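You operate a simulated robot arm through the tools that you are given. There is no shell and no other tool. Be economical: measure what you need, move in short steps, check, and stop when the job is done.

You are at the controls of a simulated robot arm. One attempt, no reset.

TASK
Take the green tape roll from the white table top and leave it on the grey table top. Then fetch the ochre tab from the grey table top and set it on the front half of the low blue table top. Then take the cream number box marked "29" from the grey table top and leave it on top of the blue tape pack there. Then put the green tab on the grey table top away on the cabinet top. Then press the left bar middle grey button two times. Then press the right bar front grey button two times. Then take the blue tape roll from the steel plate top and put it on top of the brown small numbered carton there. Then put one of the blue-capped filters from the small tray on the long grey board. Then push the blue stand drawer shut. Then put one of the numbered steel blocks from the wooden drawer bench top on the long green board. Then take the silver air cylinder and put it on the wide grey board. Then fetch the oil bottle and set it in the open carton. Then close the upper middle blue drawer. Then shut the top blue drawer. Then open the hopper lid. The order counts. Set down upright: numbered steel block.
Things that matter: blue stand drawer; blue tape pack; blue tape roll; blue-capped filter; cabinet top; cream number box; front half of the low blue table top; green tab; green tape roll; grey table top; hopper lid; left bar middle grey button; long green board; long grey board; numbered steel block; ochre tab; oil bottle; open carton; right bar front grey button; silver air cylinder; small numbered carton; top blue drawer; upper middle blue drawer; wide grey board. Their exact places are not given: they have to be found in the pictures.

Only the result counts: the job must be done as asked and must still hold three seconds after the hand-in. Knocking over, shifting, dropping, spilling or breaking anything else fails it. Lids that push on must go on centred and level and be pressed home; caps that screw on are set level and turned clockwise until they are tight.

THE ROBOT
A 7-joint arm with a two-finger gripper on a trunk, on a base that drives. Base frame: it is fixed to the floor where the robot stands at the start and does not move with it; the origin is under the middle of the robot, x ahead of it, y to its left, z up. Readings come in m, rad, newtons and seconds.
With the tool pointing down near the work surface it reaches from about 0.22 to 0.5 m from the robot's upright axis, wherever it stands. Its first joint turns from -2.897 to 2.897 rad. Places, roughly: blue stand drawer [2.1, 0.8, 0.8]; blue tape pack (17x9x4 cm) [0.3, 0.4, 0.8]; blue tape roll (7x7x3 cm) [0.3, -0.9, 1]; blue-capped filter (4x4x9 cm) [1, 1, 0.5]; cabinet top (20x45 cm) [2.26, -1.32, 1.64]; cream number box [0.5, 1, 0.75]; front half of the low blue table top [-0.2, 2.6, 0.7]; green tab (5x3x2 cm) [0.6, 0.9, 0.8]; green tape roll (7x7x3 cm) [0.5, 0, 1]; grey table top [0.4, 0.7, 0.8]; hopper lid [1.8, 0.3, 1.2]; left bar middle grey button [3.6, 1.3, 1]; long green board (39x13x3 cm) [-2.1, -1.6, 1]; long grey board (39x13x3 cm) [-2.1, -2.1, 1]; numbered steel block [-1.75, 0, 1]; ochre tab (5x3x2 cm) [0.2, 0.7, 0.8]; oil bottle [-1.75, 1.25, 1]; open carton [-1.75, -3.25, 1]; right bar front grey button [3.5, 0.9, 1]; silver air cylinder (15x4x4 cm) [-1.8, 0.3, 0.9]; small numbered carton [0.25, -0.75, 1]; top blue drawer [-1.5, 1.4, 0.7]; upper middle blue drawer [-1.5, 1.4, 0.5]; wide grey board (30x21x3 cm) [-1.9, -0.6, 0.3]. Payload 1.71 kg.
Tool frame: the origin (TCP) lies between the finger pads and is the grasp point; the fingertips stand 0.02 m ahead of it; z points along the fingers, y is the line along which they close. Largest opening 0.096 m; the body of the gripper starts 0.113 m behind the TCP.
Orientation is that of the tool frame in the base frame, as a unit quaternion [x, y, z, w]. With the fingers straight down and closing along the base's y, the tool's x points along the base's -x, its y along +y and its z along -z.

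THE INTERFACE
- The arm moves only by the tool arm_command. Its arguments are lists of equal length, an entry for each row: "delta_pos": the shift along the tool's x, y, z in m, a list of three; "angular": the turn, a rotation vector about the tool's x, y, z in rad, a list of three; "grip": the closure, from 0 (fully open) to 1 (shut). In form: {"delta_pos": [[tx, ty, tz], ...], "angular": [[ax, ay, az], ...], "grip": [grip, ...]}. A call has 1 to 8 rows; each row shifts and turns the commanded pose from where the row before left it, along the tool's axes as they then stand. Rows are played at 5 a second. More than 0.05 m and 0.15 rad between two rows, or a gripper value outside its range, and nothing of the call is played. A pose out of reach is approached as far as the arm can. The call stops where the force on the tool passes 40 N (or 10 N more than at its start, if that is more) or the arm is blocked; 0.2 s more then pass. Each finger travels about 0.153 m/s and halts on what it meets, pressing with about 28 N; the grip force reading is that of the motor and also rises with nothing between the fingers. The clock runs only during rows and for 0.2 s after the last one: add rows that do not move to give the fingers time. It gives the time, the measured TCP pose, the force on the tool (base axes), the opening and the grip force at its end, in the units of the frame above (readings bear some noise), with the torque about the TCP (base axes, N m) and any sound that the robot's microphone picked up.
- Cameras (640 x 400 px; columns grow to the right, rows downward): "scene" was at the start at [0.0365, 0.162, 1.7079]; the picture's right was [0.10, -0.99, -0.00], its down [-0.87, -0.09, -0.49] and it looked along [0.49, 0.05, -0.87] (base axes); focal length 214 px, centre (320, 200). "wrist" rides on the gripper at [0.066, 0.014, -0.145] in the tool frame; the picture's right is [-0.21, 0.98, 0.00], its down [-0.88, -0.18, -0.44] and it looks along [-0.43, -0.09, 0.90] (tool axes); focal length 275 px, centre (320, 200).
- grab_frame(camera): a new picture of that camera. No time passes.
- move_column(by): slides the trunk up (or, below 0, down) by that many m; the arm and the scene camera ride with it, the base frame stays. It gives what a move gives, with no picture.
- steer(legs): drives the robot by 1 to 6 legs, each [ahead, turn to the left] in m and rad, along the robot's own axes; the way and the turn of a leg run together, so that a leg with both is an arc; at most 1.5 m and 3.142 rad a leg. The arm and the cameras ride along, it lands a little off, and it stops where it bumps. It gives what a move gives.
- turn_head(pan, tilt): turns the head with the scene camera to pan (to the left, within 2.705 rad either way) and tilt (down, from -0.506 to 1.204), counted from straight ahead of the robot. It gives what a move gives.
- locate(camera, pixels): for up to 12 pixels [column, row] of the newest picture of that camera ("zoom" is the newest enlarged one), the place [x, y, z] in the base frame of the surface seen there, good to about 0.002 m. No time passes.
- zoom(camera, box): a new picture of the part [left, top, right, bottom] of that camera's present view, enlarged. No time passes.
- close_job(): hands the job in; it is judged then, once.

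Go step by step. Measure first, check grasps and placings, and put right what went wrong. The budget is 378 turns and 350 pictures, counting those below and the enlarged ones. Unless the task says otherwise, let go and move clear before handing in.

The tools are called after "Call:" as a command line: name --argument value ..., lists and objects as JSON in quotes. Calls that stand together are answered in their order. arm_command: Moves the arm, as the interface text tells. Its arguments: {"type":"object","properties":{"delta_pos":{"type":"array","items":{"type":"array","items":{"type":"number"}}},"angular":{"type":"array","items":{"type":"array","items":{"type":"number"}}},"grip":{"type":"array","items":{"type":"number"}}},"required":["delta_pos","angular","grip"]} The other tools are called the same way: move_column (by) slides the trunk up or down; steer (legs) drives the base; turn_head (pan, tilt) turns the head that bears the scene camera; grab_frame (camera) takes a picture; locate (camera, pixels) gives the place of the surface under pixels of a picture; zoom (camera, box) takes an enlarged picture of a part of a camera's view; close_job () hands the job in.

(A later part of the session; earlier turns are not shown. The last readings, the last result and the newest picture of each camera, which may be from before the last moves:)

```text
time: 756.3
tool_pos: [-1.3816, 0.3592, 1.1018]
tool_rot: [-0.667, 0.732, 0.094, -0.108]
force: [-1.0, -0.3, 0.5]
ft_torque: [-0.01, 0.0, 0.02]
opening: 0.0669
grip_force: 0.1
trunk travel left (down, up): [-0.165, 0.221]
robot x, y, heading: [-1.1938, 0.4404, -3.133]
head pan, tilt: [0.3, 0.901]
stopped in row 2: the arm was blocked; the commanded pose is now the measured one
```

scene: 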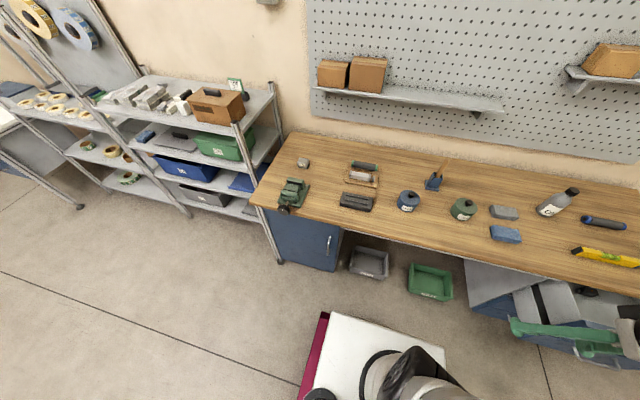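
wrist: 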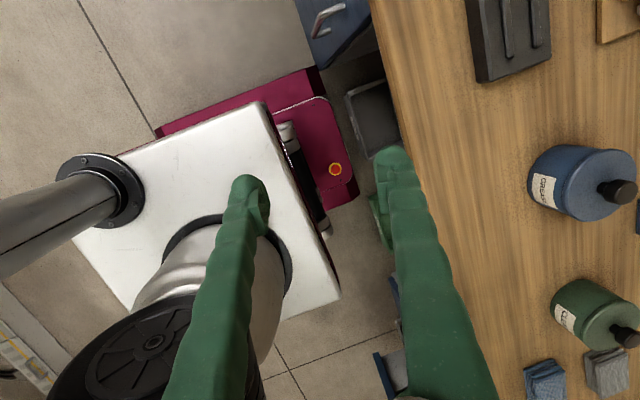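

Call:
grab_frame --camera "scene"

```text
191 pictures are left
```

scene: 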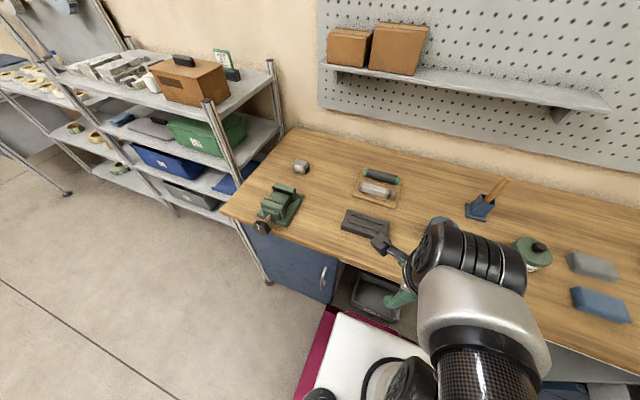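

Call:
arm_command --delta_pos '[[0, 0, -0.04], [0, 0, -0.04], [0, 0, -0.04], [0, 0.03, 0], [0, 0.04, 0], [0, 0.04, 0]]' --angular '[[0, 0, 0], [0, 0, 0], [0, 0, 0], [0, 0, 0], [0, 0, 0], [0, 0, 0]]' --grip '[0.3, 0.3, 0.3, 0.3, 0.3, 0.3]'

```text
time: 757.0
tool_pos: [-1.3217, 0.3765, 1.0986]
tool_rot: [-0.651, 0.759, 0.011, -0.021]
force: [-0.4, 0.2, -0.3]
ft_torque: [-0.02, -0.02, 0.03]
opening: 0.067
grip_force: 0.0
trunk travel left (down, up): [-0.165, 0.221]
robot x, y, heading: [-1.1935, 0.4414, -3.133]
head pan, tilt: [0.3, 0.901]
stopped in row 3: the arm was blocked; the commanded pose is now the measured one
```

The hand is too near the robot's axis (r≈0.14). Move it outward radially in small steps.

Call:
arm_command --delta_pos '[[0.0073, 0.0101, 0], [0.0073, 0.0101, 0], [0.0073, 0.0101, 0], [0.0073, 0.0101, 0], [0.0073, 0.0101, 0], [0.0073, 0.0101, 0], [0.0073, 0.0101, 0], [0.0073, 0.0101, 0]]' --angular '[[0, 0, 0], [0, 0, 0], [0, 0, 0], [0, 0, 0], [0, 0, 0], [0, 0, 0], [0, 0, 0], [0, 0, 0]]' --grip '[0.3, 0.3, 0.3, 0.3, 0.3, 0.3, 0.3, 0.3]'

```text
time: 757.9
tool_pos: [-1.3182, 0.3521, 1.071]
tool_rot: [-0.697, 0.717, 0.017, 0.0]
force: [-0.9, 0.6, 0.2]
ft_torque: [0.01, -0.03, 0.03]
opening: 0.0667
grip_force: 0.0
trunk travel left (down, up): [-0.165, 0.221]
robot x, y, heading: [-1.1925, 0.4388, -3.134]
head pan, tilt: [0.3, 0.901]
stopped in row 4: the arm was blocked; the commanded pose is now the measured one
```

Possibly the wrist joint is at its limit. Turn the hand back the other way first.

Call:
arm_command --delta_pos '[[0, 0, 0], [0, 0, 0], [0, 0, 0], [0, 0, 0], [0, 0, 0], [0, 0, 0]]' --angular '[[0, 0, -0.12], [0, 0, -0.12], [0, 0, -0.12], [0, 0, -0.12], [0, 0, -0.12], [0, 0, -0.12]]' --grip '[0.3, 0.3, 0.3, 0.3, 0.3, 0.3]'

```text
time: 759.3
tool_pos: [-1.3319, 0.3471, 1.0762]
tool_rot: [0.903, -0.429, 0.008, -0.011]
force: [-0.2, 0.0, 0.7]
ft_torque: [0.01, 0.01, 0.01]
opening: 0.067
grip_force: 0.0
out of reach, approached as far as the arm can: row 1
trunk travel left (down, up): [-0.165, 0.221]
robot x, y, heading: [-1.1949, 0.4414, -3.134]
head pan, tilt: [0.3, 0.901]
```

That freed it. Now move outward.

Call:
arm_command --delta_pos '[[-0.003, 0.03, -0.01], [-0.003, 0.04, -0.01], [-0.003, 0.04, 0], [-0.003, 0.045, 0], [-0.003, 0.045, 0], [-0.003, 0.04, 0], [0, 0, 0]]' --angular '[[0, 0, 0], [0, 0, 0], [0, 0, 0], [0, 0, 0], [0, 0, 0], [0, 0, 0], [0, 0, 0]]' --grip '[0.3, 0.3, 0.3, 0.3, 0.3, 0.3, 0.3]'

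```text
time: 760.9
tool_pos: [-1.5269, 0.2109, 1.0898]
tool_rot: [0.903, -0.429, 0.004, -0.011]
force: [1.4, 0.3, 0.8]
ft_torque: [0.03, 0.06, 0.0]
opening: 0.0672
grip_force: 0.0
trunk travel left (down, up): [-0.165, 0.221]
robot x, y, heading: [-1.1919, 0.4425, -3.132]
head pan, tilt: [0.3, 0.901]
```

Call:
arm_command --delta_pos '[[-0.029, 0.028, 0], [-0.029, 0.028, 0], [-0.029, 0.028, 0], [-0.029, 0.028, 0], [-0.029, 0.028, 0], [-0.029, 0.028, 0], [0, 0, 0]]' --angular '[[0, 0, 0], [0, 0, 0], [0, 0, 0], [0, 0, 0], [0, 0, 0], [0, 0, 0], [0, 0, 0]]' --grip '[0.3, 0.3, 0.3, 0.3, 0.3, 0.3, 0.3]'

Call:
grab_frame --camera "wrist"

```text
time: 762.5
tool_pos: [-1.7675, 0.2386, 1.0841]
tool_rot: [0.903, -0.429, 0.006, -0.011]
force: [0.1, -0.1, 0.6]
ft_torque: [-0.03, 0.01, 0.04]
opening: 0.0672
grip_force: 0.1
trunk travel left (down, up): [-0.165, 0.221]
robot x, y, heading: [-1.1905, 0.4415, -3.132]
head pan, tilt: [0.3, 0.901]
```

```text
190 pictures are left
```

wrist: 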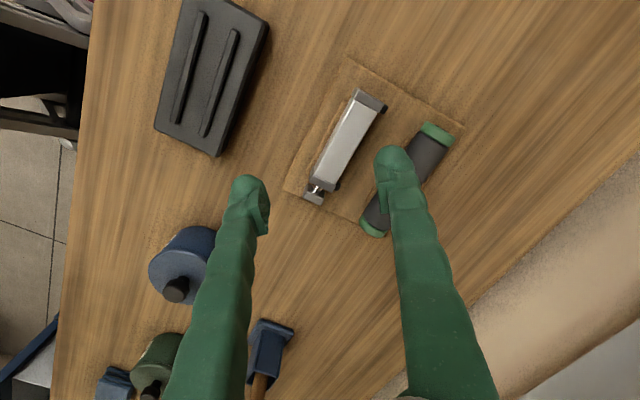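

Lowering the trunk gave much more reach: vertical at r=0.61. Turn the hand to close along x.

Call:
arm_command --delta_pos '[[0, 0, 0], [0, 0, 0], [0, 0, 0], [0, 0, 0], [0, 0, 0], [0, 0, 0]]' --angular '[[0, 0, 0.135], [0, 0, 0.135], [0, 0, 0.135], [0, 0, 0.135], [0, 0, 0.135], [0, 0, 0]]' --grip '[0.3, 0.3, 0.3, 0.3, 0.3, 0.3]'

Call:
grab_frame --camera "wrist"

```text
time: 763.9
tool_pos: [-1.7675, 0.2378, 1.0842]
tool_rot: [0.71, -0.704, 0.002, -0.013]
force: [-1.0, -0.6, 0.2]
ft_torque: [0.0, -0.02, 0.02]
opening: 0.0672
grip_force: 0.2
trunk travel left (down, up): [-0.165, 0.221]
robot x, y, heading: [-1.194, 0.4434, -3.133]
head pan, tilt: [0.3, 0.901]
```

```text
189 pictures are left
```

wrist: 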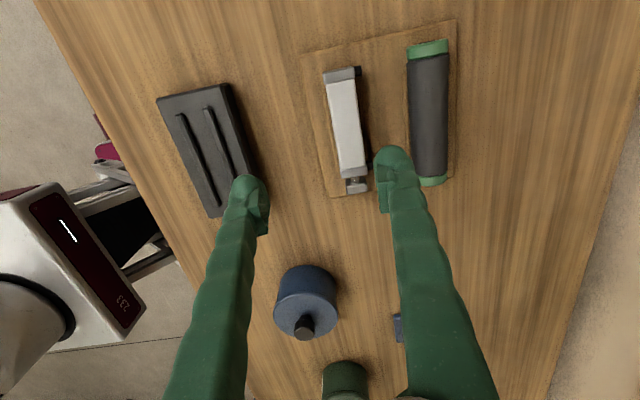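

Call:
locate --camera "wrist" --pixels '[[345, 120], [331, 90], [356, 90], [340, 155], [362, 155], [343, 72], [353, 178], [408, 80], [410, 150], [330, 120], [336, 165]]'

```text
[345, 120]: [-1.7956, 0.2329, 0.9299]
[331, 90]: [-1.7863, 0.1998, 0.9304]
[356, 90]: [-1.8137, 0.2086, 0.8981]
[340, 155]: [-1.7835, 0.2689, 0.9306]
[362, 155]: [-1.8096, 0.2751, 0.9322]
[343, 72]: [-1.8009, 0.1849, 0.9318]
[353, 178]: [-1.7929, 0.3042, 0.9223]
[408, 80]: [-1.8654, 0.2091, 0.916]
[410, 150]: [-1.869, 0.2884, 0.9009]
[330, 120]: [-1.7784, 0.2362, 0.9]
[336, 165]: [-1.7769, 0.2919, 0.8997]
```

Cylinder centre (-1.796,0.240), rail top 0.90, roller beyond at x≈-1.85. Descend with a 52 mm opening, tips to 0.905.

Call:
arm_command --delta_pos '[[-0.002, 0.0285, 0.02], [0, 0, 0.04], [0, 0, 0.04], [0, 0, 0.035], [0, 0, 0]]' --angular '[[-0.021, 0.0156, 0], [0, 0, 0], [0, 0, 0], [0, 0, 0], [0, 0, 0]]' --grip '[0.46, 0.46, 0.46, 0.46, 0.46]'

Call:
grab_frame --camera "wrist"

```text
time: 765.1
tool_pos: [-1.797, 0.2396, 0.9473]
tool_rot: [0.711, -0.703, 0.0, 0.0]
force: [-0.8, -0.4, 0.0]
ft_torque: [-0.03, 0.01, 0.02]
opening: 0.0516
grip_force: 0.0
trunk travel left (down, up): [-0.165, 0.221]
robot x, y, heading: [-1.1931, 0.4425, -3.127]
head pan, tilt: [0.3, 0.901]
```

```text
188 pictures are left
```

wrist: 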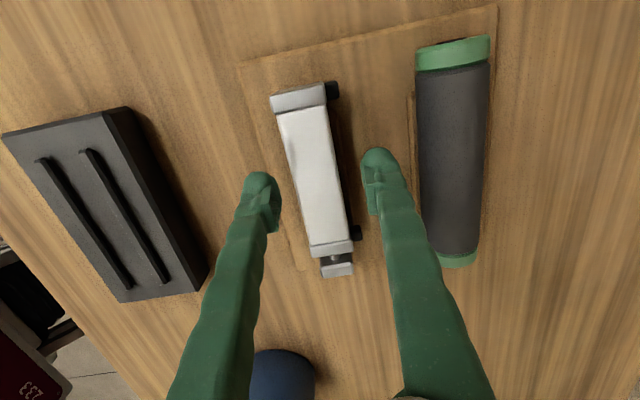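

Well centred. Down 22 mm, close, check.

Call:
arm_command --delta_pos '[[0, 0, 0.015], [0, 0, 0.007], [0, 0, 0], [0, 0, 0], [0, 0, 0], [0, 0, 0]]' --angular '[[0, 0, 0], [0, 0, 0], [0, 0, 0], [0, 0, 0], [0, 0, 0], [0, 0, 0]]' --grip '[0.46, 0.46, 0.46, 0.8, 1, 1]'

Call:
arm_command --delta_pos '[[0, 0, -0.02], [0, 0, -0.04], [0, 0, -0.04], [0, 0, -0.04], [0, 0, -0.04], [0, 0, 0]]' --angular '[[0, 0, 0], [0, 0, 0], [0, 0, 0], [0, 0, 0], [0, 0, 0], [0, 0, 0]]' --grip '[1, 1, 1, 1, 1, 1]'

Call:
grab_frame --camera "wrist"

```text
time: 766.5
tool_pos: [-1.7961, 0.2394, 0.9249]
tool_rot: [0.71, -0.704, -0.001, 0.0]
force: [0.1, -1.0, -0.2]
ft_torque: [-0.05, 0.0, 0.02]
opening: 0.0312
grip_force: 27.7
trunk travel left (down, up): [-0.165, 0.221]
robot x, y, heading: [-1.1941, 0.441, -3.124]
head pan, tilt: [0.3, 0.901]
```

```text
time: 767.9
tool_pos: [-1.7966, 0.2405, 1.1072]
tool_rot: [0.71, -0.704, 0.001, 0.0]
force: [0.0, 0.6, -2.3]
ft_torque: [-0.04, -0.02, -0.03]
opening: 0.031
grip_force: 28.4
trunk travel left (down, up): [-0.165, 0.221]
robot x, y, heading: [-1.1951, 0.4396, -3.128]
head pan, tilt: [0.3, 0.901]
```

```text
187 pictures are left
```

wrist: 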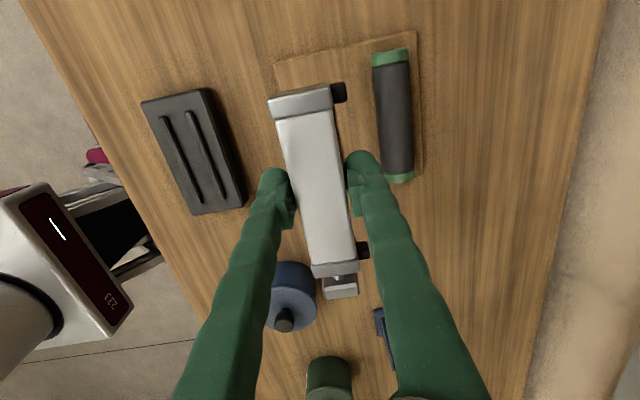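

The cylinder is held, but the low shelf needs a pitched hand with the cylinder's axis pointing inward. I'll set it back in its rack and re-grip it with the hand leaning along its length.

Call:
arm_command --delta_pos '[[0, 0, 0.04], [0, 0, 0.04], [0, 0, 0.04], [0, 0, 0.04], [0, 0, 0.018], [0, 0, 0.003], [0, 0, 0]]' --angular '[[0, 0, 0], [0, 0, 0], [0, 0, 0], [0, 0, 0], [0, 0, 0], [0, 0, 0], [0, 0, 0]]' --grip '[1, 1, 1, 1, 1, 1, 1]'

Call:
arm_command --delta_pos '[[0, 0, 0], [0, 0, 0], [0, 0, -0.03], [0, 0, -0.05], [0, 0, -0.05], [0, 0, -0.03], [0, 0, 0]]' --angular '[[0, 0, 0], [0, 0, 0], [0, 0, 0], [0, 0, 0], [0, 0, 0], [0, 0, 0], [0, 0, 0]]' --grip '[0.46, 0.46, 0.46, 0.46, 0.46, 0.46, 0.46]'

Call:
grab_frame --camera "wrist"

```text
time: 769.5
tool_pos: [-1.7958, 0.2395, 0.9259]
tool_rot: [0.711, -0.704, 0.0, 0.0]
force: [-0.9, -0.4, -1.4]
ft_torque: [0.01, 0.02, -0.04]
opening: 0.0308
grip_force: 28.0
trunk travel left (down, up): [-0.165, 0.221]
robot x, y, heading: [-1.1925, 0.4426, -3.128]
head pan, tilt: [0.3, 0.901]
```

```text
time: 771.1
tool_pos: [-1.7962, 0.2358, 1.086]
tool_rot: [0.712, -0.702, 0.001, -0.001]
force: [0.2, 0.3, 0.6]
ft_torque: [0.05, -0.02, 0.0]
opening: 0.0518
grip_force: 0.0
trunk travel left (down, up): [-0.165, 0.221]
robot x, y, heading: [-1.192, 0.4409, -3.128]
head pan, tilt: [0.3, 0.901]
```

```text
186 pictures are left
```

wrist: 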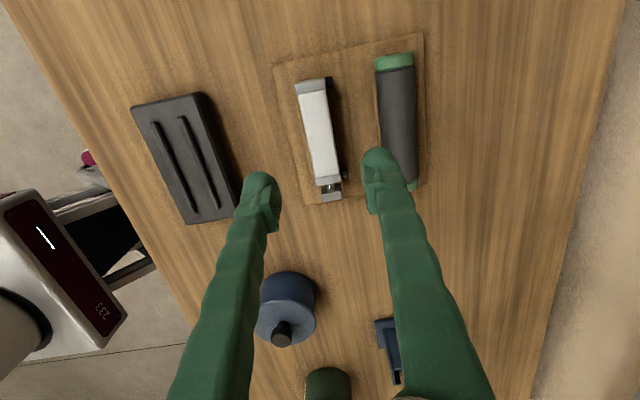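

Back in its rack. Now turn the hand 180°.

Call:
arm_command --delta_pos '[[0, 0, -0.02], [0, 0, 0], [0, 0, 0], [0, 0, 0], [0, 0, 0], [0, 0, 0], [0, 0, 0], [0, 0, 0]]' --angular '[[0, 0, -0.149], [0, 0, -0.149], [0, 0, -0.149], [0, 0, -0.149], [0, 0, -0.149], [0, 0, -0.149], [0, 0, -0.149], [0, 0, -0.149]]' --grip '[0.46, 0.46, 0.46, 0.46, 0.46, 0.46, 0.46, 0.46]'

Call:
arm_command --delta_pos '[[0, 0, 0], [0, 0, 0], [0, 0, 0], [0, 0, 0], [0, 0, 0], [0, 0, 0], [0, 0, 0], [0, 0, 0]]' --angular '[[0, 0, -0.149], [0, 0, -0.149], [0, 0, -0.149], [0, 0, -0.149], [0, 0, -0.149], [0, 0, -0.149], [0, 0, -0.149], [0, 0, -0.149]]' --grip '[0.46, 0.46, 0.46, 0.46, 0.46, 0.46, 0.46, 0.46]'

Call:
arm_command --delta_pos '[[0, 0, 0], [0, 0, 0], [0, 0, 0], [0, 0, 0], [0, 0, 0], [0, 0, 0]]' --angular '[[0, 0, -0.149], [0, 0, -0.149], [0, 0, -0.149], [0, 0, -0.149], [0, 0, -0.149], [0, 0, 0]]' --grip '[0.46, 0.46, 0.46, 0.46, 0.46, 0.46]'

```text
time: 772.9
tool_pos: [-1.797, 0.238, 1.1058]
tool_rot: [0.984, -0.179, 0.0, -0.001]
force: [0.8, 0.0, -0.5]
ft_torque: [0.02, 0.0, -0.02]
opening: 0.0519
grip_force: 0.1
trunk travel left (down, up): [-0.165, 0.221]
robot x, y, heading: [-1.1898, 0.4421, -3.126]
head pan, tilt: [0.3, 0.901]
```

```text
time: 774.7
tool_pos: [-1.7969, 0.2365, 1.1065]
tool_rot: [0.916, 0.402, 0.0, 0.0]
force: [-0.4, 0.6, -0.5]
ft_torque: [-0.01, 0.01, -0.03]
opening: 0.0517
grip_force: 0.1
trunk travel left (down, up): [-0.165, 0.221]
robot x, y, heading: [-1.1911, 0.4449, -3.124]
head pan, tilt: [0.3, 0.901]
```

```text
time: 776.1
tool_pos: [-1.7968, 0.2369, 1.1049]
tool_rot: [0.705, 0.709, 0.001, 0.001]
force: [-0.1, 0.2, -0.4]
ft_torque: [-0.03, -0.01, -0.02]
opening: 0.0517
grip_force: 0.1
trunk travel left (down, up): [-0.165, 0.221]
robot x, y, heading: [-1.1926, 0.4433, -3.126]
head pan, tilt: [0.3, 0.901]
```

Call:
arm_command --delta_pos '[[0, 0, 0], [0, 0, 0], [0, 0, 0], [0, 0, 0], [0, 0, 0], [0, 0, 0]]' --angular '[[0, -0.13, 0], [0, -0.13, 0], [0, -0.13, 0], [0, -0.13, 0], [0, -0.13, 0], [0, 0, 0]]' --grip '[0.46, 0.46, 0.46, 0.46, 0.46, 0.46]'

Call:
grab_frame --camera "wrist"

Call:
grab_frame --camera "scene"

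```text
time: 777.5
tool_pos: [-1.7966, 0.2371, 1.1056]
tool_rot: [0.668, 0.671, -0.226, 0.228]
force: [-1.1, 0.4, 0.1]
ft_torque: [-0.01, 0.0, 0.01]
opening: 0.0517
grip_force: 0.1
trunk travel left (down, up): [-0.165, 0.221]
robot x, y, heading: [-1.1908, 0.4375, -3.128]
head pan, tilt: [0.3, 0.901]
```

```text
185 pictures are left
```

wrist: 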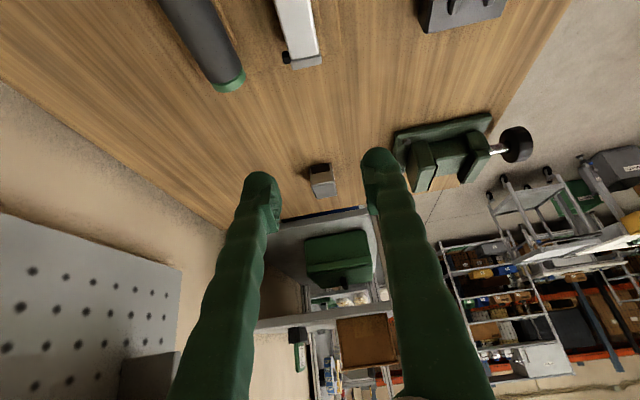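

```text
184 pictures are left
```

scene: 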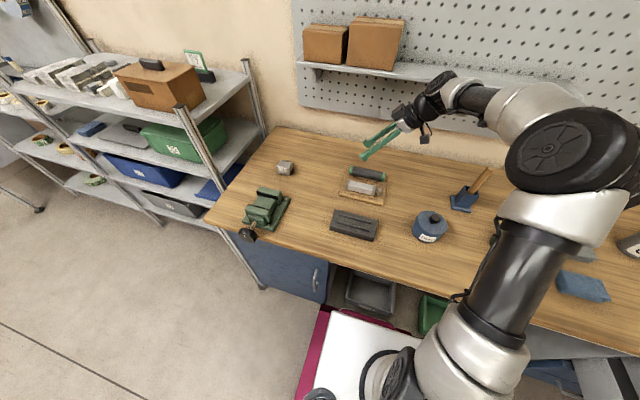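

Call:
arm_command --delta_pos '[[0.0274, 0.0002, 0.0135], [0.0274, 0.0002, 0.0135], [0.0274, 0.0002, 0.0135], [0.0274, 0.0002, 0.0135], [0.0274, 0.0002, 0.0135], [0, 0, 0]]' --angular '[[0, 0, 0], [0, 0, 0], [0, 0, 0], [0, 0, 0], [0, 0, 0], [0, 0, 0]]' --grip '[0.46, 0.46, 0.46, 0.46, 0.46, 0.46]'

Call:
grab_frame --camera "wrist"

```text
time: 778.9
tool_pos: [-1.7957, 0.304, 0.9685]
tool_rot: [0.67, 0.671, -0.225, 0.226]
force: [-0.1, -0.6, 0.3]
ft_torque: [-0.03, 0.0, 0.02]
opening: 0.0517
grip_force: 0.0
trunk travel left (down, up): [-0.165, 0.221]
robot x, y, heading: [-1.1915, 0.4412, -3.133]
head pan, tilt: [0.3, 0.901]
```

```text
183 pictures are left
```

wrist: 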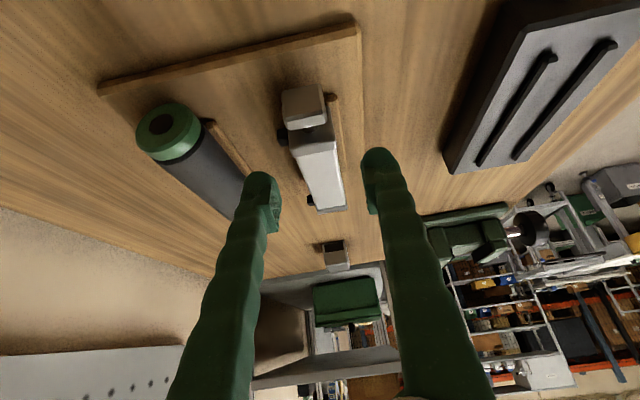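

Lined up. Advance 5 cm and grip.

Call:
arm_command --delta_pos '[[0, 0, 0.025], [0, 0, 0.024], [0, 0, 0], [0, 0, 0], [0, 0, 0], [0, 0, 0]]' --angular '[[0, 0, 0], [0, 0, 0], [0, 0, 0], [0, 0, 0], [0, 0, 0], [0, 0, 0]]' --grip '[0.46, 0.46, 0.46, 0.8, 1, 1]'

Call:
grab_frame --camera "wrist"

```text
time: 780.3
tool_pos: [-1.7956, 0.2742, 0.9294]
tool_rot: [0.669, 0.671, -0.225, 0.227]
force: [-0.2, -0.5, 1.4]
ft_torque: [-0.05, -0.05, -0.05]
opening: 0.0311
grip_force: 27.9
trunk travel left (down, up): [-0.165, 0.221]
robot x, y, heading: [-1.1949, 0.4439, -3.126]
head pan, tilt: [0.3, 0.901]
```

```text
182 pictures are left
```

wrist: 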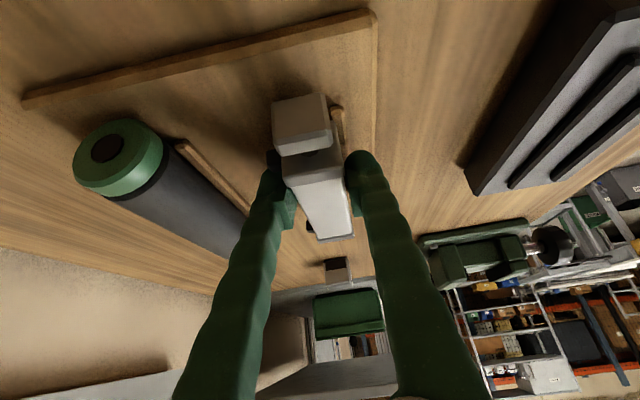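

Gripped (31 mm). Lift, then yaw the hand so the cylinder points away from the robot.

Call:
arm_command --delta_pos '[[-0.0121, 0, -0.0159], [-0.0242, 0, -0.0318], [-0.0242, 0, -0.0318], [-0.0242, 0, -0.0318], [-0.0242, 0, -0.0318], [0, 0, 0]]' --angular '[[0, 0, 0], [0, 0, 0], [0, 0, 0], [0, 0, 0], [0, 0, 0], [0, 0, 0]]' --grip '[1, 1, 1, 1, 1, 1]'

Call:
grab_frame --camera "scene"

Call:
arm_command --delta_pos '[[0, 0.03, 0], [0, 0.03, 0], [0, 0, 0], [0, 0, 0], [0, 0, 0], [0, 0, 0], [0, 0, 0], [0, 0, 0]]' --angular '[[0, 0, 0], [0, 0, 0], [0.0864, 0, 0.1137], [0.0864, 0, 0.1137], [0.0864, 0, 0.1137], [0.0864, 0, 0.1137], [0.0864, 0, 0.1137], [0.0864, 0, 0.1137]]' --grip '[1, 1, 1, 1, 1, 1, 1, 1]'

Call:
arm_command --delta_pos '[[0, 0, 0], [0, 0, 0], [0, 0, 0], [0, 0, 0], [0, 0, 0], [0, 0, 0]]' --angular '[[0.0864, 0, 0.1137], [0.0864, 0, 0.1137], [0.0864, 0, 0.1137], [0.0864, 0, 0.1137], [0.0864, 0, 0.1137], [0, 0, 0]]' --grip '[1, 1, 1, 1, 1, 1]'

Call:
grab_frame --camera "wrist"

```text
time: 781.7
tool_pos: [-1.7955, 0.2791, 1.109]
tool_rot: [0.67, 0.67, -0.226, 0.227]
force: [0.0, -0.5, -1.9]
ft_torque: [0.01, -0.02, 0.04]
opening: 0.0311
grip_force: 27.6
trunk travel left (down, up): [-0.165, 0.221]
robot x, y, heading: [-1.1904, 0.4407, -3.13]
head pan, tilt: [0.3, 0.901]
```

```text
181 pictures are left
```

scene: 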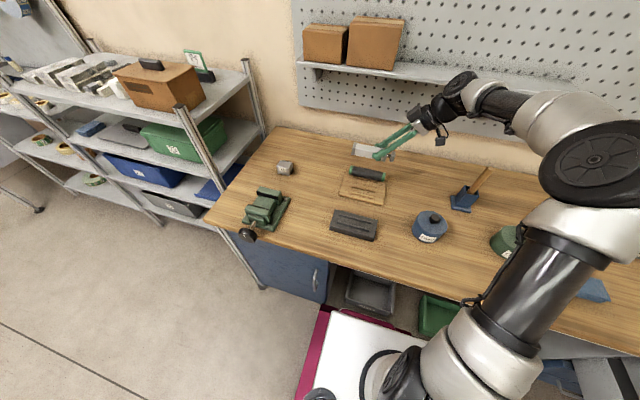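

```text
time: 783.5
tool_pos: [-1.7361, 0.2755, 1.1096]
tool_rot: [0.888, 0.331, -0.298, 0.112]
force: [-0.3, 0.0, -2.3]
ft_torque: [0.02, -0.06, -0.01]
opening: 0.0309
grip_force: 28.1
trunk travel left (down, up): [-0.165, 0.221]
robot x, y, heading: [-1.1942, 0.4426, -3.129]
head pan, tilt: [0.3, 0.901]
```

```text
time: 784.9
tool_pos: [-1.7359, 0.2759, 1.1094]
tool_rot: [0.948, 0.001, -0.319, 0.001]
force: [-0.4, -0.2, -2.7]
ft_torque: [0.0, -0.05, 0.01]
opening: 0.031
grip_force: 27.9
trunk travel left (down, up): [-0.165, 0.221]
robot x, y, heading: [-1.193, 0.4424, -3.125]
head pan, tilt: [0.3, 0.901]
```

```text
180 pictures are left
```

wrist: 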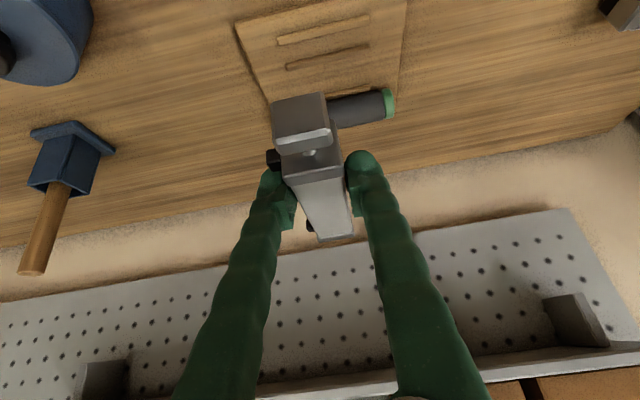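

Cylinder now points away, pitch 0.65. Back out, centre the arm, and drive to the low shelf.

Call:
steer --legs '[[-0.42, 0]]'

Call:
arm_command --delta_pos '[[0, -0.04, 0], [0, -0.04, 0], [0, -0.04, 0], [0, -0.03, 0], [0, 0, 0]]' --angular '[[0, 0, 0], [0, 0, 0], [0, 0, 0], [0, 0, 0], [0, 0, 0]]' --grip '[1, 1, 1, 1, 1]'

Call:
steer --legs '[[0, 1.554], [1.01, 0], [0, -1.571]]'

Call:
grab_frame --camera "scene"

```text
time: 787.7
tool_pos: [-1.3117, 0.2805, 1.1099]
tool_rot: [0.947, 0.003, -0.32, 0.001]
force: [0.5, 0.3, -1.9]
ft_torque: [0.03, -0.05, 0.0]
opening: 0.0312
grip_force: 28.2
trunk travel left (down, up): [-0.165, 0.221]
robot x, y, heading: [-0.7688, 0.4465, -3.115]
head pan, tilt: [0.3, 0.901]
```

```text
time: 788.9
tool_pos: [-1.2973, 0.4294, 1.1153]
tool_rot: [0.945, 0.003, -0.326, 0.002]
force: [-1.1, 0.5, -2.6]
ft_torque: [0.0, -0.04, -0.02]
opening: 0.0309
grip_force: 28.2
trunk travel left (down, up): [-0.165, 0.221]
robot x, y, heading: [-0.7733, 0.448, -3.114]
head pan, tilt: [0.3, 0.901]
```

```text
time: 803.6
tool_pos: [-1.2888, -0.5798, 1.1161]
tool_rot: [0.946, -0.002, -0.325, 0.0]
force: [0.9, -0.7, -2.2]
ft_torque: [0.0, -0.04, 0.0]
opening: 0.031
grip_force: 28.1
trunk travel left (down, up): [-0.165, 0.221]
robot x, y, heading: [-0.7577, -0.5748, -3.138]
head pan, tilt: [0.3, 0.901]
```

```text
179 pictures are left
```

scene: 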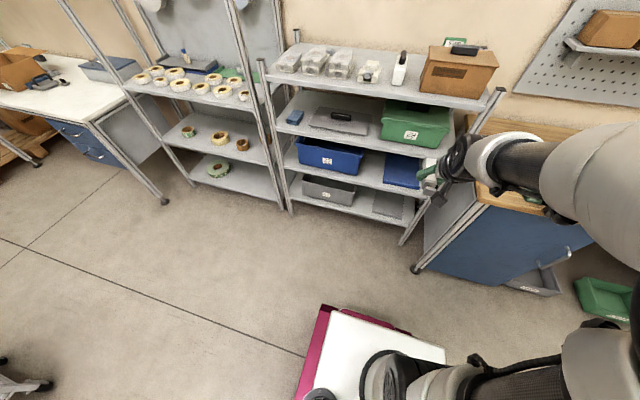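

Measure the board once more from here, then lower the trunk and arm in the free space.

Call:
zoom --camera "scene" --box '[340, 140, 440, 240]'

Call:
locate --camera "zoom" --pixels '[[135, 275], [260, 310], [150, 225], [270, 250], [130, 300], [150, 180], [290, 290], [270, 330]]'

Call:
move_column --by -0.165

Call:
arm_command --delta_pos '[[0.027, 0, 0.0358], [0.027, 0, 0.0358], [0.027, 0, 0.0358], [0.027, 0, 0.0358], [0.027, 0, 0.0358], [0.027, 0, 0.0358], [0.027, 0, 0.0358], [0.027, 0, 0.0358]]' --angular '[[0, 0, 0], [0, 0, 0], [0, 0, 0], [0, 0, 0], [0, 0, 0], [0, 0, 0], [0, 0, 0], [0, 0, 0]]' --grip '[1, 1, 1, 1, 1, 1, 1, 1]'

```text
4.00 times, centred on (390, 190) of scene
```

zoom: 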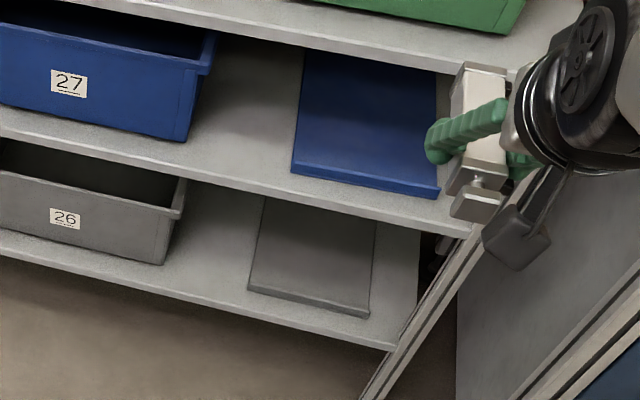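

```text
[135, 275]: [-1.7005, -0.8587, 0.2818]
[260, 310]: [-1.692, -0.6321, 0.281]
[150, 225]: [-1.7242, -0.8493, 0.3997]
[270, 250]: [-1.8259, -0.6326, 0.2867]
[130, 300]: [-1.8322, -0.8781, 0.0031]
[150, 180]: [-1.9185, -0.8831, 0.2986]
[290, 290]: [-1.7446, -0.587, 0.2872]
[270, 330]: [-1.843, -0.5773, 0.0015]
```

```text
time: 805.5
tool_pos: [-1.2709, -0.5796, 0.9584]
tool_rot: [0.943, -0.002, -0.332, 0.001]
force: [0.0, 0.0, -2.7]
ft_torque: [0.0, -0.06, -0.02]
opening: 0.031
grip_force: 28.1
trunk travel left (down, up): [0.0, 0.386]
robot x, y, heading: [-0.7566, -0.5735, -3.136]
head pan, tilt: [0.3, 0.901]
```

```text
time: 807.3
tool_pos: [-1.2831, -0.5838, 0.6003]
tool_rot: [0.943, -0.004, -0.333, 0.0]
force: [0.0, -0.6, -2.1]
ft_torque: [0.0, -0.08, -0.01]
opening: 0.0306
grip_force: 27.9
trunk travel left (down, up): [0.0, 0.386]
robot x, y, heading: [-0.761, -0.5751, -3.144]
head pan, tilt: [0.3, 0.901]
```

Call:
arm_command --delta_pos '[[0.027, 0, 0.0358], [0.027, 0, 0.0358], [0.027, 0, 0.0358], [0.027, 0, 0.0358], [0.0135, 0, 0.018], [0, 0, 0]]' --angular '[[0, 0.029, 0], [0, 0, 0], [0, 0, 0], [0, 0, 0], [0, 0, 0], [0, 0, 0]]' --grip '[1, 1, 1, 1, 1, 1]'

Call:
grab_frame --camera "wrist"

```text
time: 808.7
tool_pos: [-1.2848, -0.5833, 0.3967]
tool_rot: [0.948, -0.002, -0.319, 0.0]
force: [0.4, -0.5, -2.5]
ft_torque: [-0.02, -0.08, -0.02]
opening: 0.031
grip_force: 27.7
trunk travel left (down, up): [0.0, 0.386]
robot x, y, heading: [-0.7593, -0.5772, -3.137]
head pan, tilt: [0.3, 0.901]
```

```text
177 pictures are left
```

wrist: 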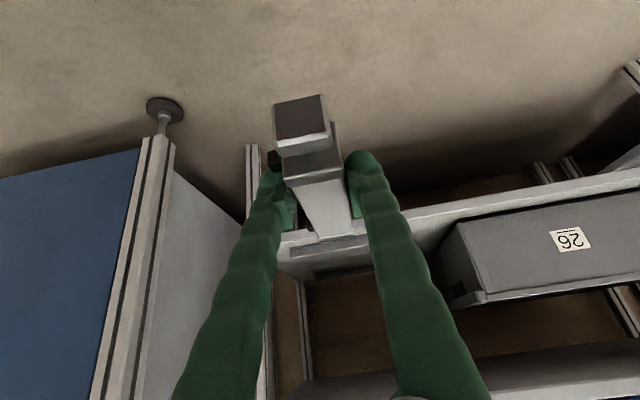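

Reached z 0.397 comfortably. Measure board and posts in this view.

Call:
locate --camera "wrist" --pixels '[[300, 252], [340, 246], [360, 243], [294, 258], [285, 240], [252, 180], [420, 225], [262, 330], [300, 235], [410, 395]]'

Call:
zoom --camera "wrist" --box '[230, 130, 450, 330]'

```text
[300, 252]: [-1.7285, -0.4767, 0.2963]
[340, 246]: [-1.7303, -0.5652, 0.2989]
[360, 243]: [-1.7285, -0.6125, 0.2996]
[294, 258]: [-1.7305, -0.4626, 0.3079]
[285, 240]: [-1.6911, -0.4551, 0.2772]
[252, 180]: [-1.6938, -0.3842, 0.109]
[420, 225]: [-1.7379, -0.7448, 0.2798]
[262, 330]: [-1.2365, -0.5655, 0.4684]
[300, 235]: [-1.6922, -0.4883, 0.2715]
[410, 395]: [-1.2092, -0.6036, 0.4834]
```

```text
2.00 times, centred on (340, 230) of wrist
```

zoom: 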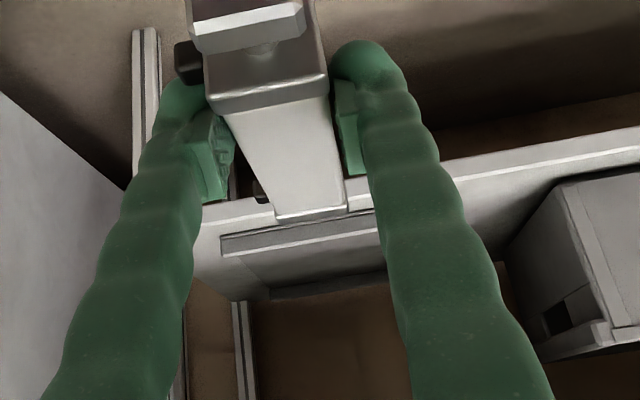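

The board has a front lip to z≈0.31. Check the underside height of the shelf above.

Call:
grab_frame --camera "scene"

Call:
zoom --camera "scene" --box '[320, 140, 460, 240]'

```text
175 pictures are left
```

scene: 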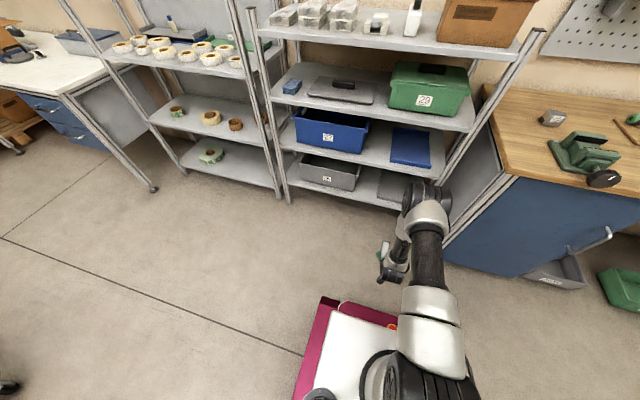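

```text
4.00 times, centred on (390, 190) of scene
```

zoom: 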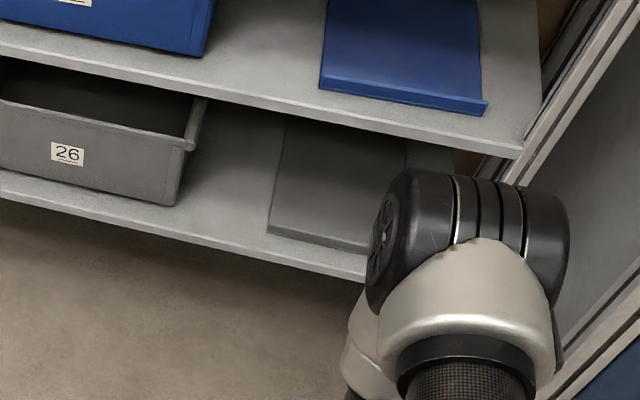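

Call:
locate --camera "zoom" --pixels '[[300, 96], [300, 103], [300, 110], [300, 114], [300, 118], [330, 105], [330, 118], [330, 122]]'

```text
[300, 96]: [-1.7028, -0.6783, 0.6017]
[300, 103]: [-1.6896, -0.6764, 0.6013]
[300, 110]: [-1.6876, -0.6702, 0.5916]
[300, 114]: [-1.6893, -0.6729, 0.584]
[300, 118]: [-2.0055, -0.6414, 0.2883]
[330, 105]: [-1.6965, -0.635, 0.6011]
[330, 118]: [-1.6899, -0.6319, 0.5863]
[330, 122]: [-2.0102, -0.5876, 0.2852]
```

The shelf's underside is at 0.58. I'll enter with more pitch (0.95) so the wrist stays clear, then ease the pitch back when low. Pitch, align y to -0.553, z to 0.37.

Call:
arm_command --delta_pos '[[0, -0.015, 0], [0, -0.015, 0], [0, 0, 0], [0, 0, 0]]' --angular '[[0, -0.1, 0], [0, -0.1, 0], [0, -0.1, 0], [0, 0, 0]]' --grip '[1, 1, 1, 1]'

Call:
grab_frame --camera "wrist"

```text
time: 809.7
tool_pos: [-1.2852, -0.552, 0.3988]
tool_rot: [0.889, -0.002, -0.458, 0.0]
force: [0.8, 0.2, -2.9]
ft_torque: [-0.02, -0.06, 0.02]
opening: 0.0308
grip_force: 27.8
trunk travel left (down, up): [0.0, 0.386]
robot x, y, heading: [-0.7574, -0.5722, -3.14]
head pan, tilt: [0.3, 0.901]
```

```text
173 pictures are left
```

wrist: 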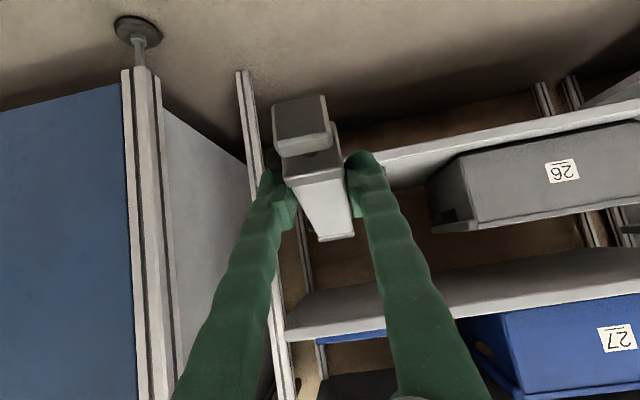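

Call:
arm_command --delta_pos '[[0.02, 0, 0.0143], [0, 0, 0]]' --angular '[[0, 0, 0], [0, 0, 0]]' --grip '[1, 1]'

Call:
steer --legs '[[0.32, 0]]'

Call:
arm_command --delta_pos '[[0, 0, 0], [0, 0, 0]]' --angular '[[0, 0, 0], [0, 0, 0]]' --grip '[1, 1]'

Call:
grab_frame --camera "wrist"

```text
time: 810.3
tool_pos: [-1.2857, -0.552, 0.3742]
tool_rot: [0.89, -0.002, -0.457, 0.0]
force: [0.4, 0.3, -2.9]
ft_torque: [0.01, -0.07, -0.02]
opening: 0.0311
grip_force: 28.0
trunk travel left (down, up): [0.0, 0.386]
robot x, y, heading: [-0.7571, -0.5752, -3.139]
head pan, tilt: [0.3, 0.901]
```

```text
time: 812.5
tool_pos: [-1.6048, -0.5557, 0.374]
tool_rot: [0.889, 0.0, -0.458, 0.001]
force: [0.2, -0.1, -2.1]
ft_torque: [0.0, -0.1, 0.0]
opening: 0.0309
grip_force: 27.9
trunk travel left (down, up): [0.0, 0.386]
robot x, y, heading: [-1.0805, -0.5767, -3.136]
head pan, tilt: [0.3, 0.901]
```

```text
time: 813.1
tool_pos: [-1.5991, -0.5569, 0.3823]
tool_rot: [0.886, -0.001, -0.464, 0.0]
force: [0.1, 0.5, -2.4]
ft_torque: [-0.03, -0.04, -0.02]
opening: 0.031
grip_force: 28.0
trunk travel left (down, up): [0.0, 0.386]
robot x, y, heading: [-1.0803, -0.573, -3.133]
head pan, tilt: [0.3, 0.901]
```

```text
172 pictures are left
```

wrist: 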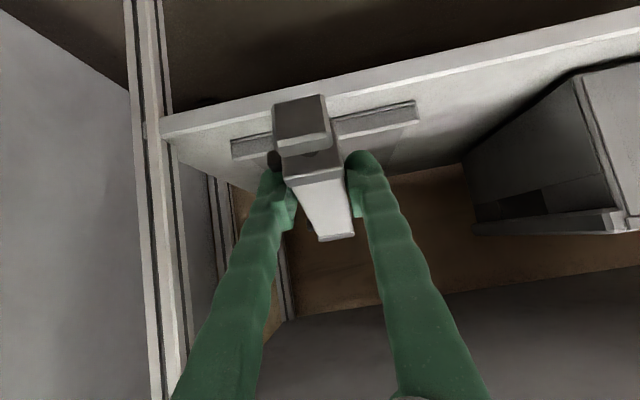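

Centred on the board. Drive in the remaining 0.2 m.

Call:
steer --legs '[[0.205, 0]]'

Call:
arm_command --delta_pos '[[0, 0, 0], [0, 0, 0]]' --angular '[[0, 0, 0], [0, 0, 0]]' --grip '[1, 1]'

Call:
grab_frame --camera "wrist"

Call:
grab_frame --camera "scene"

```text
time: 814.5
tool_pos: [-1.7263, -0.5546, 0.3823]
tool_rot: [0.887, -0.001, -0.462, 0.0]
force: [-0.3, -0.4, -3.4]
ft_torque: [0.04, -0.03, -0.01]
opening: 0.0309
grip_force: 27.8
trunk travel left (down, up): [0.0, 0.386]
robot x, y, heading: [-1.2225, -0.576, -3.132]
head pan, tilt: [0.3, 0.901]
stopped in leg 1: the robot was blocked; the commanded pose is now the measured one
```

```text
time: 815.1
tool_pos: [-1.7264, -0.5558, 0.3821]
tool_rot: [0.886, 0.0, -0.463, 0.001]
force: [-0.1, -0.5, -2.1]
ft_torque: [-0.03, -0.09, -0.01]
opening: 0.0308
grip_force: 27.5
trunk travel left (down, up): [0.0, 0.386]
robot x, y, heading: [-1.2212, -0.5759, -3.136]
head pan, tilt: [0.3, 0.901]
```

```text
171 pictures are left
```

wrist: 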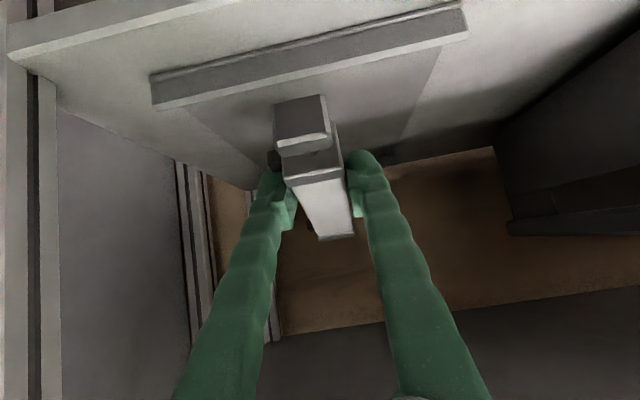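

```text
170 pictures are left
```

scene: 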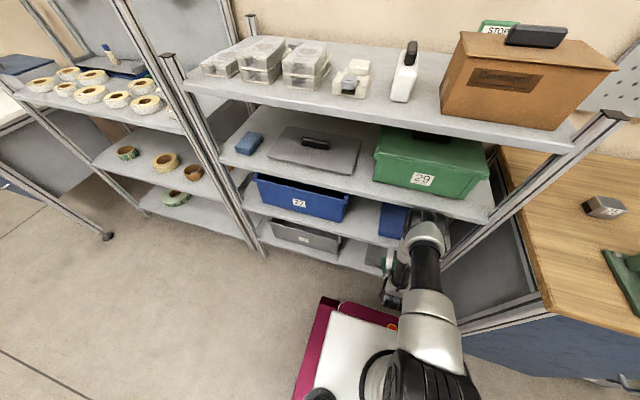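

The base stopped at x=-1.22; extend the arm 8 cm instead.

Call:
arm_command --delta_pos '[[-0.0152, 0, 0.0219], [-0.0152, 0, 0.0219], [-0.0152, 0, 0.022], [0, 0, 0]]' --angular '[[0, 0, 0], [0, 0, 0], [0, 0, 0], [0, 0, 0]]' --grip '[1, 1, 1, 1]'

Call:
grab_frame --camera "wrist"

```text
time: 816.1
tool_pos: [-1.8052, -0.5548, 0.3824]
tool_rot: [0.887, 0.0, -0.462, 0.0]
force: [0.0, 0.5, -2.3]
ft_torque: [-0.01, -0.11, 0.01]
opening: 0.0311
grip_force: 28.1
trunk travel left (down, up): [0.0, 0.386]
robot x, y, heading: [-1.2202, -0.5763, -3.134]
head pan, tilt: [0.3, 0.901]
```

```text
169 pictures are left
```

wrist: 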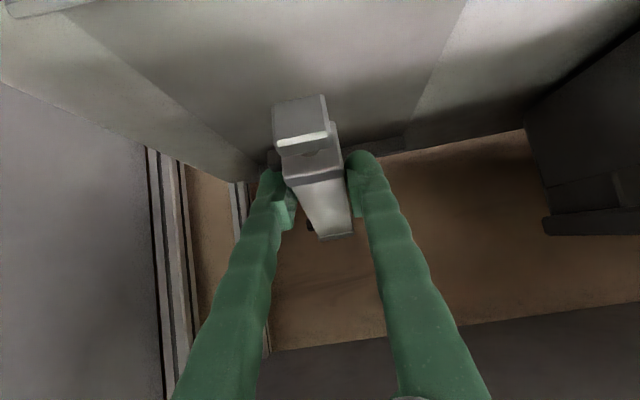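

Call:
arm_command --delta_pos '[[0.0164, 0, 0.0114], [0.0144, 0, 0.01], [0, 0, 0], [0, 0, 0], [0, 0, 0]]' --angular '[[0, 0, 0], [0, 0, 0], [0, 0.08, 0], [0, 0.08, 0], [0, 0, 0]]' --grip '[1, 1, 1, 1, 1]'

Call:
grab_frame --camera "wrist"

Call:
locate --camera "wrist" --pixels '[[300, 105], [300, 135], [325, 100], [340, 235], [240, 60], [400, 120], [240, 130]]'

```text
time: 817.3
tool_pos: [-1.8081, -0.5555, 0.3473]
tool_rot: [0.92, -0.001, -0.391, 0.0]
force: [0.5, 1.0, -3.7]
ft_torque: [-0.01, 0.04, 0.02]
opening: 0.0308
grip_force: 28.2
trunk travel left (down, up): [0.0, 0.386]
robot x, y, heading: [-1.2254, -0.5767, -3.137]
head pan, tilt: [0.3, 0.901]
```

```text
168 pictures are left
```

wrist: 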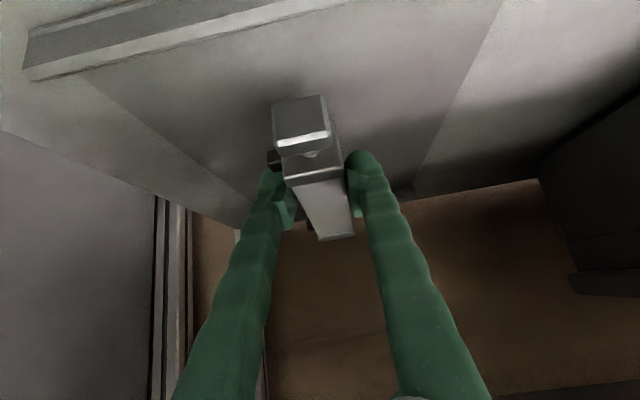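

```text
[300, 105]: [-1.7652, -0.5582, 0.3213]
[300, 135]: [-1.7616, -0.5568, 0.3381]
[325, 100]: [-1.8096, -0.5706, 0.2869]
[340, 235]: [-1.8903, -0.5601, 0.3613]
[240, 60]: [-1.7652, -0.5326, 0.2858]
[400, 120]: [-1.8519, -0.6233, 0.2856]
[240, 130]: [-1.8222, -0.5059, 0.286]
```

Call:
arm_command --delta_pos '[[0.0072, 0, 0.0069], [0.0043, 0, 0.0042], [0, 0, 0], [0, 0, 0]]' --angular '[[0, 0, 0], [0, 0, 0], [0, 0.07, 0], [0, 0, 0]]' --grip '[1, 1, 1, 1]'

Call:
grab_frame --camera "scene"

```text
time: 818.3
tool_pos: [-1.8061, -0.5556, 0.3323]
tool_rot: [0.933, -0.001, -0.36, 0.0]
force: [-0.2, 0.0, -2.7]
ft_torque: [0.01, -0.06, -0.02]
opening: 0.0311
grip_force: 28.1
trunk travel left (down, up): [0.0, 0.386]
robot x, y, heading: [-1.2241, -0.5801, -3.141]
head pan, tilt: [0.3, 0.901]
```

```text
167 pictures are left
```

scene: 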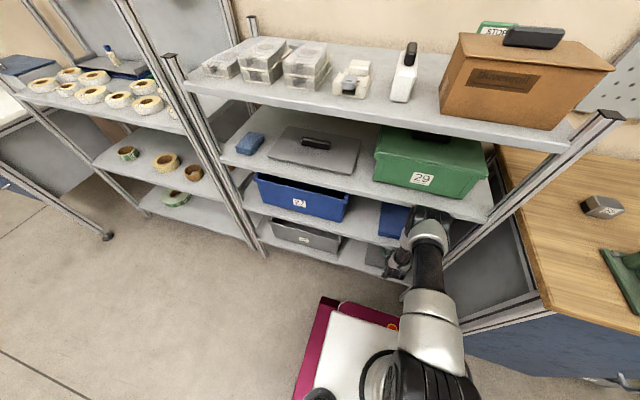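

Call:
arm_command --delta_pos '[[0.0036, 0, 0.004], [0.002, 0, 0.0022], [0, 0, 0]]' --angular '[[0, 0.03, 0], [0, 0, 0], [0, 0, 0]]' --grip '[1, 1, 1]'

Call:
arm_command --delta_pos '[[0.0013, 0, 0.0015], [0.0013, 0, 0.0015], [0, 0, 0]]' --angular '[[0, 0, 0], [0, 0, 0], [0, 0, 0]]' --grip '[1, 1, 1]'

Call:
grab_frame --camera "wrist"

```text
time: 819.1
tool_pos: [-1.8058, -0.5565, 0.3203]
tool_rot: [0.939, 0.0, -0.344, 0.0]
force: [-0.1, -0.3, -2.3]
ft_torque: [0.01, -0.07, 0.02]
opening: 0.0312
grip_force: 28.5
trunk travel left (down, up): [0.0, 0.386]
robot x, y, heading: [-1.2236, -0.5773, -3.131]
head pan, tilt: [0.3, 0.901]
```

```text
time: 819.9
tool_pos: [-1.8059, -0.5554, 0.3182]
tool_rot: [0.939, 0.0, -0.345, 0.001]
force: [0.4, -1.0, 8.0]
ft_torque: [-0.03, -0.57, -0.03]
opening: 0.0311
grip_force: 28.2
trunk travel left (down, up): [0.0, 0.386]
robot x, y, heading: [-1.2209, -0.5761, -3.133]
head pan, tilt: [0.3, 0.901]
```

```text
166 pictures are left
```

wrist: 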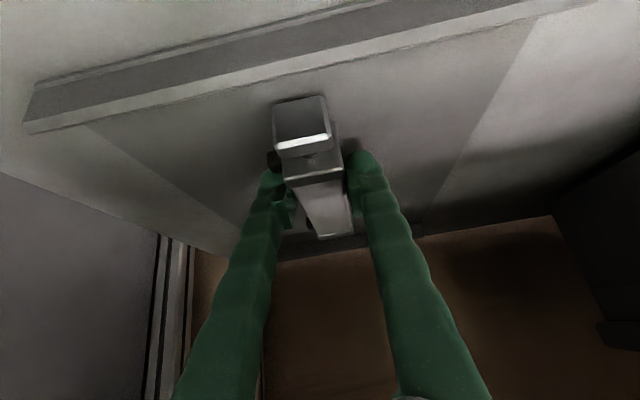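

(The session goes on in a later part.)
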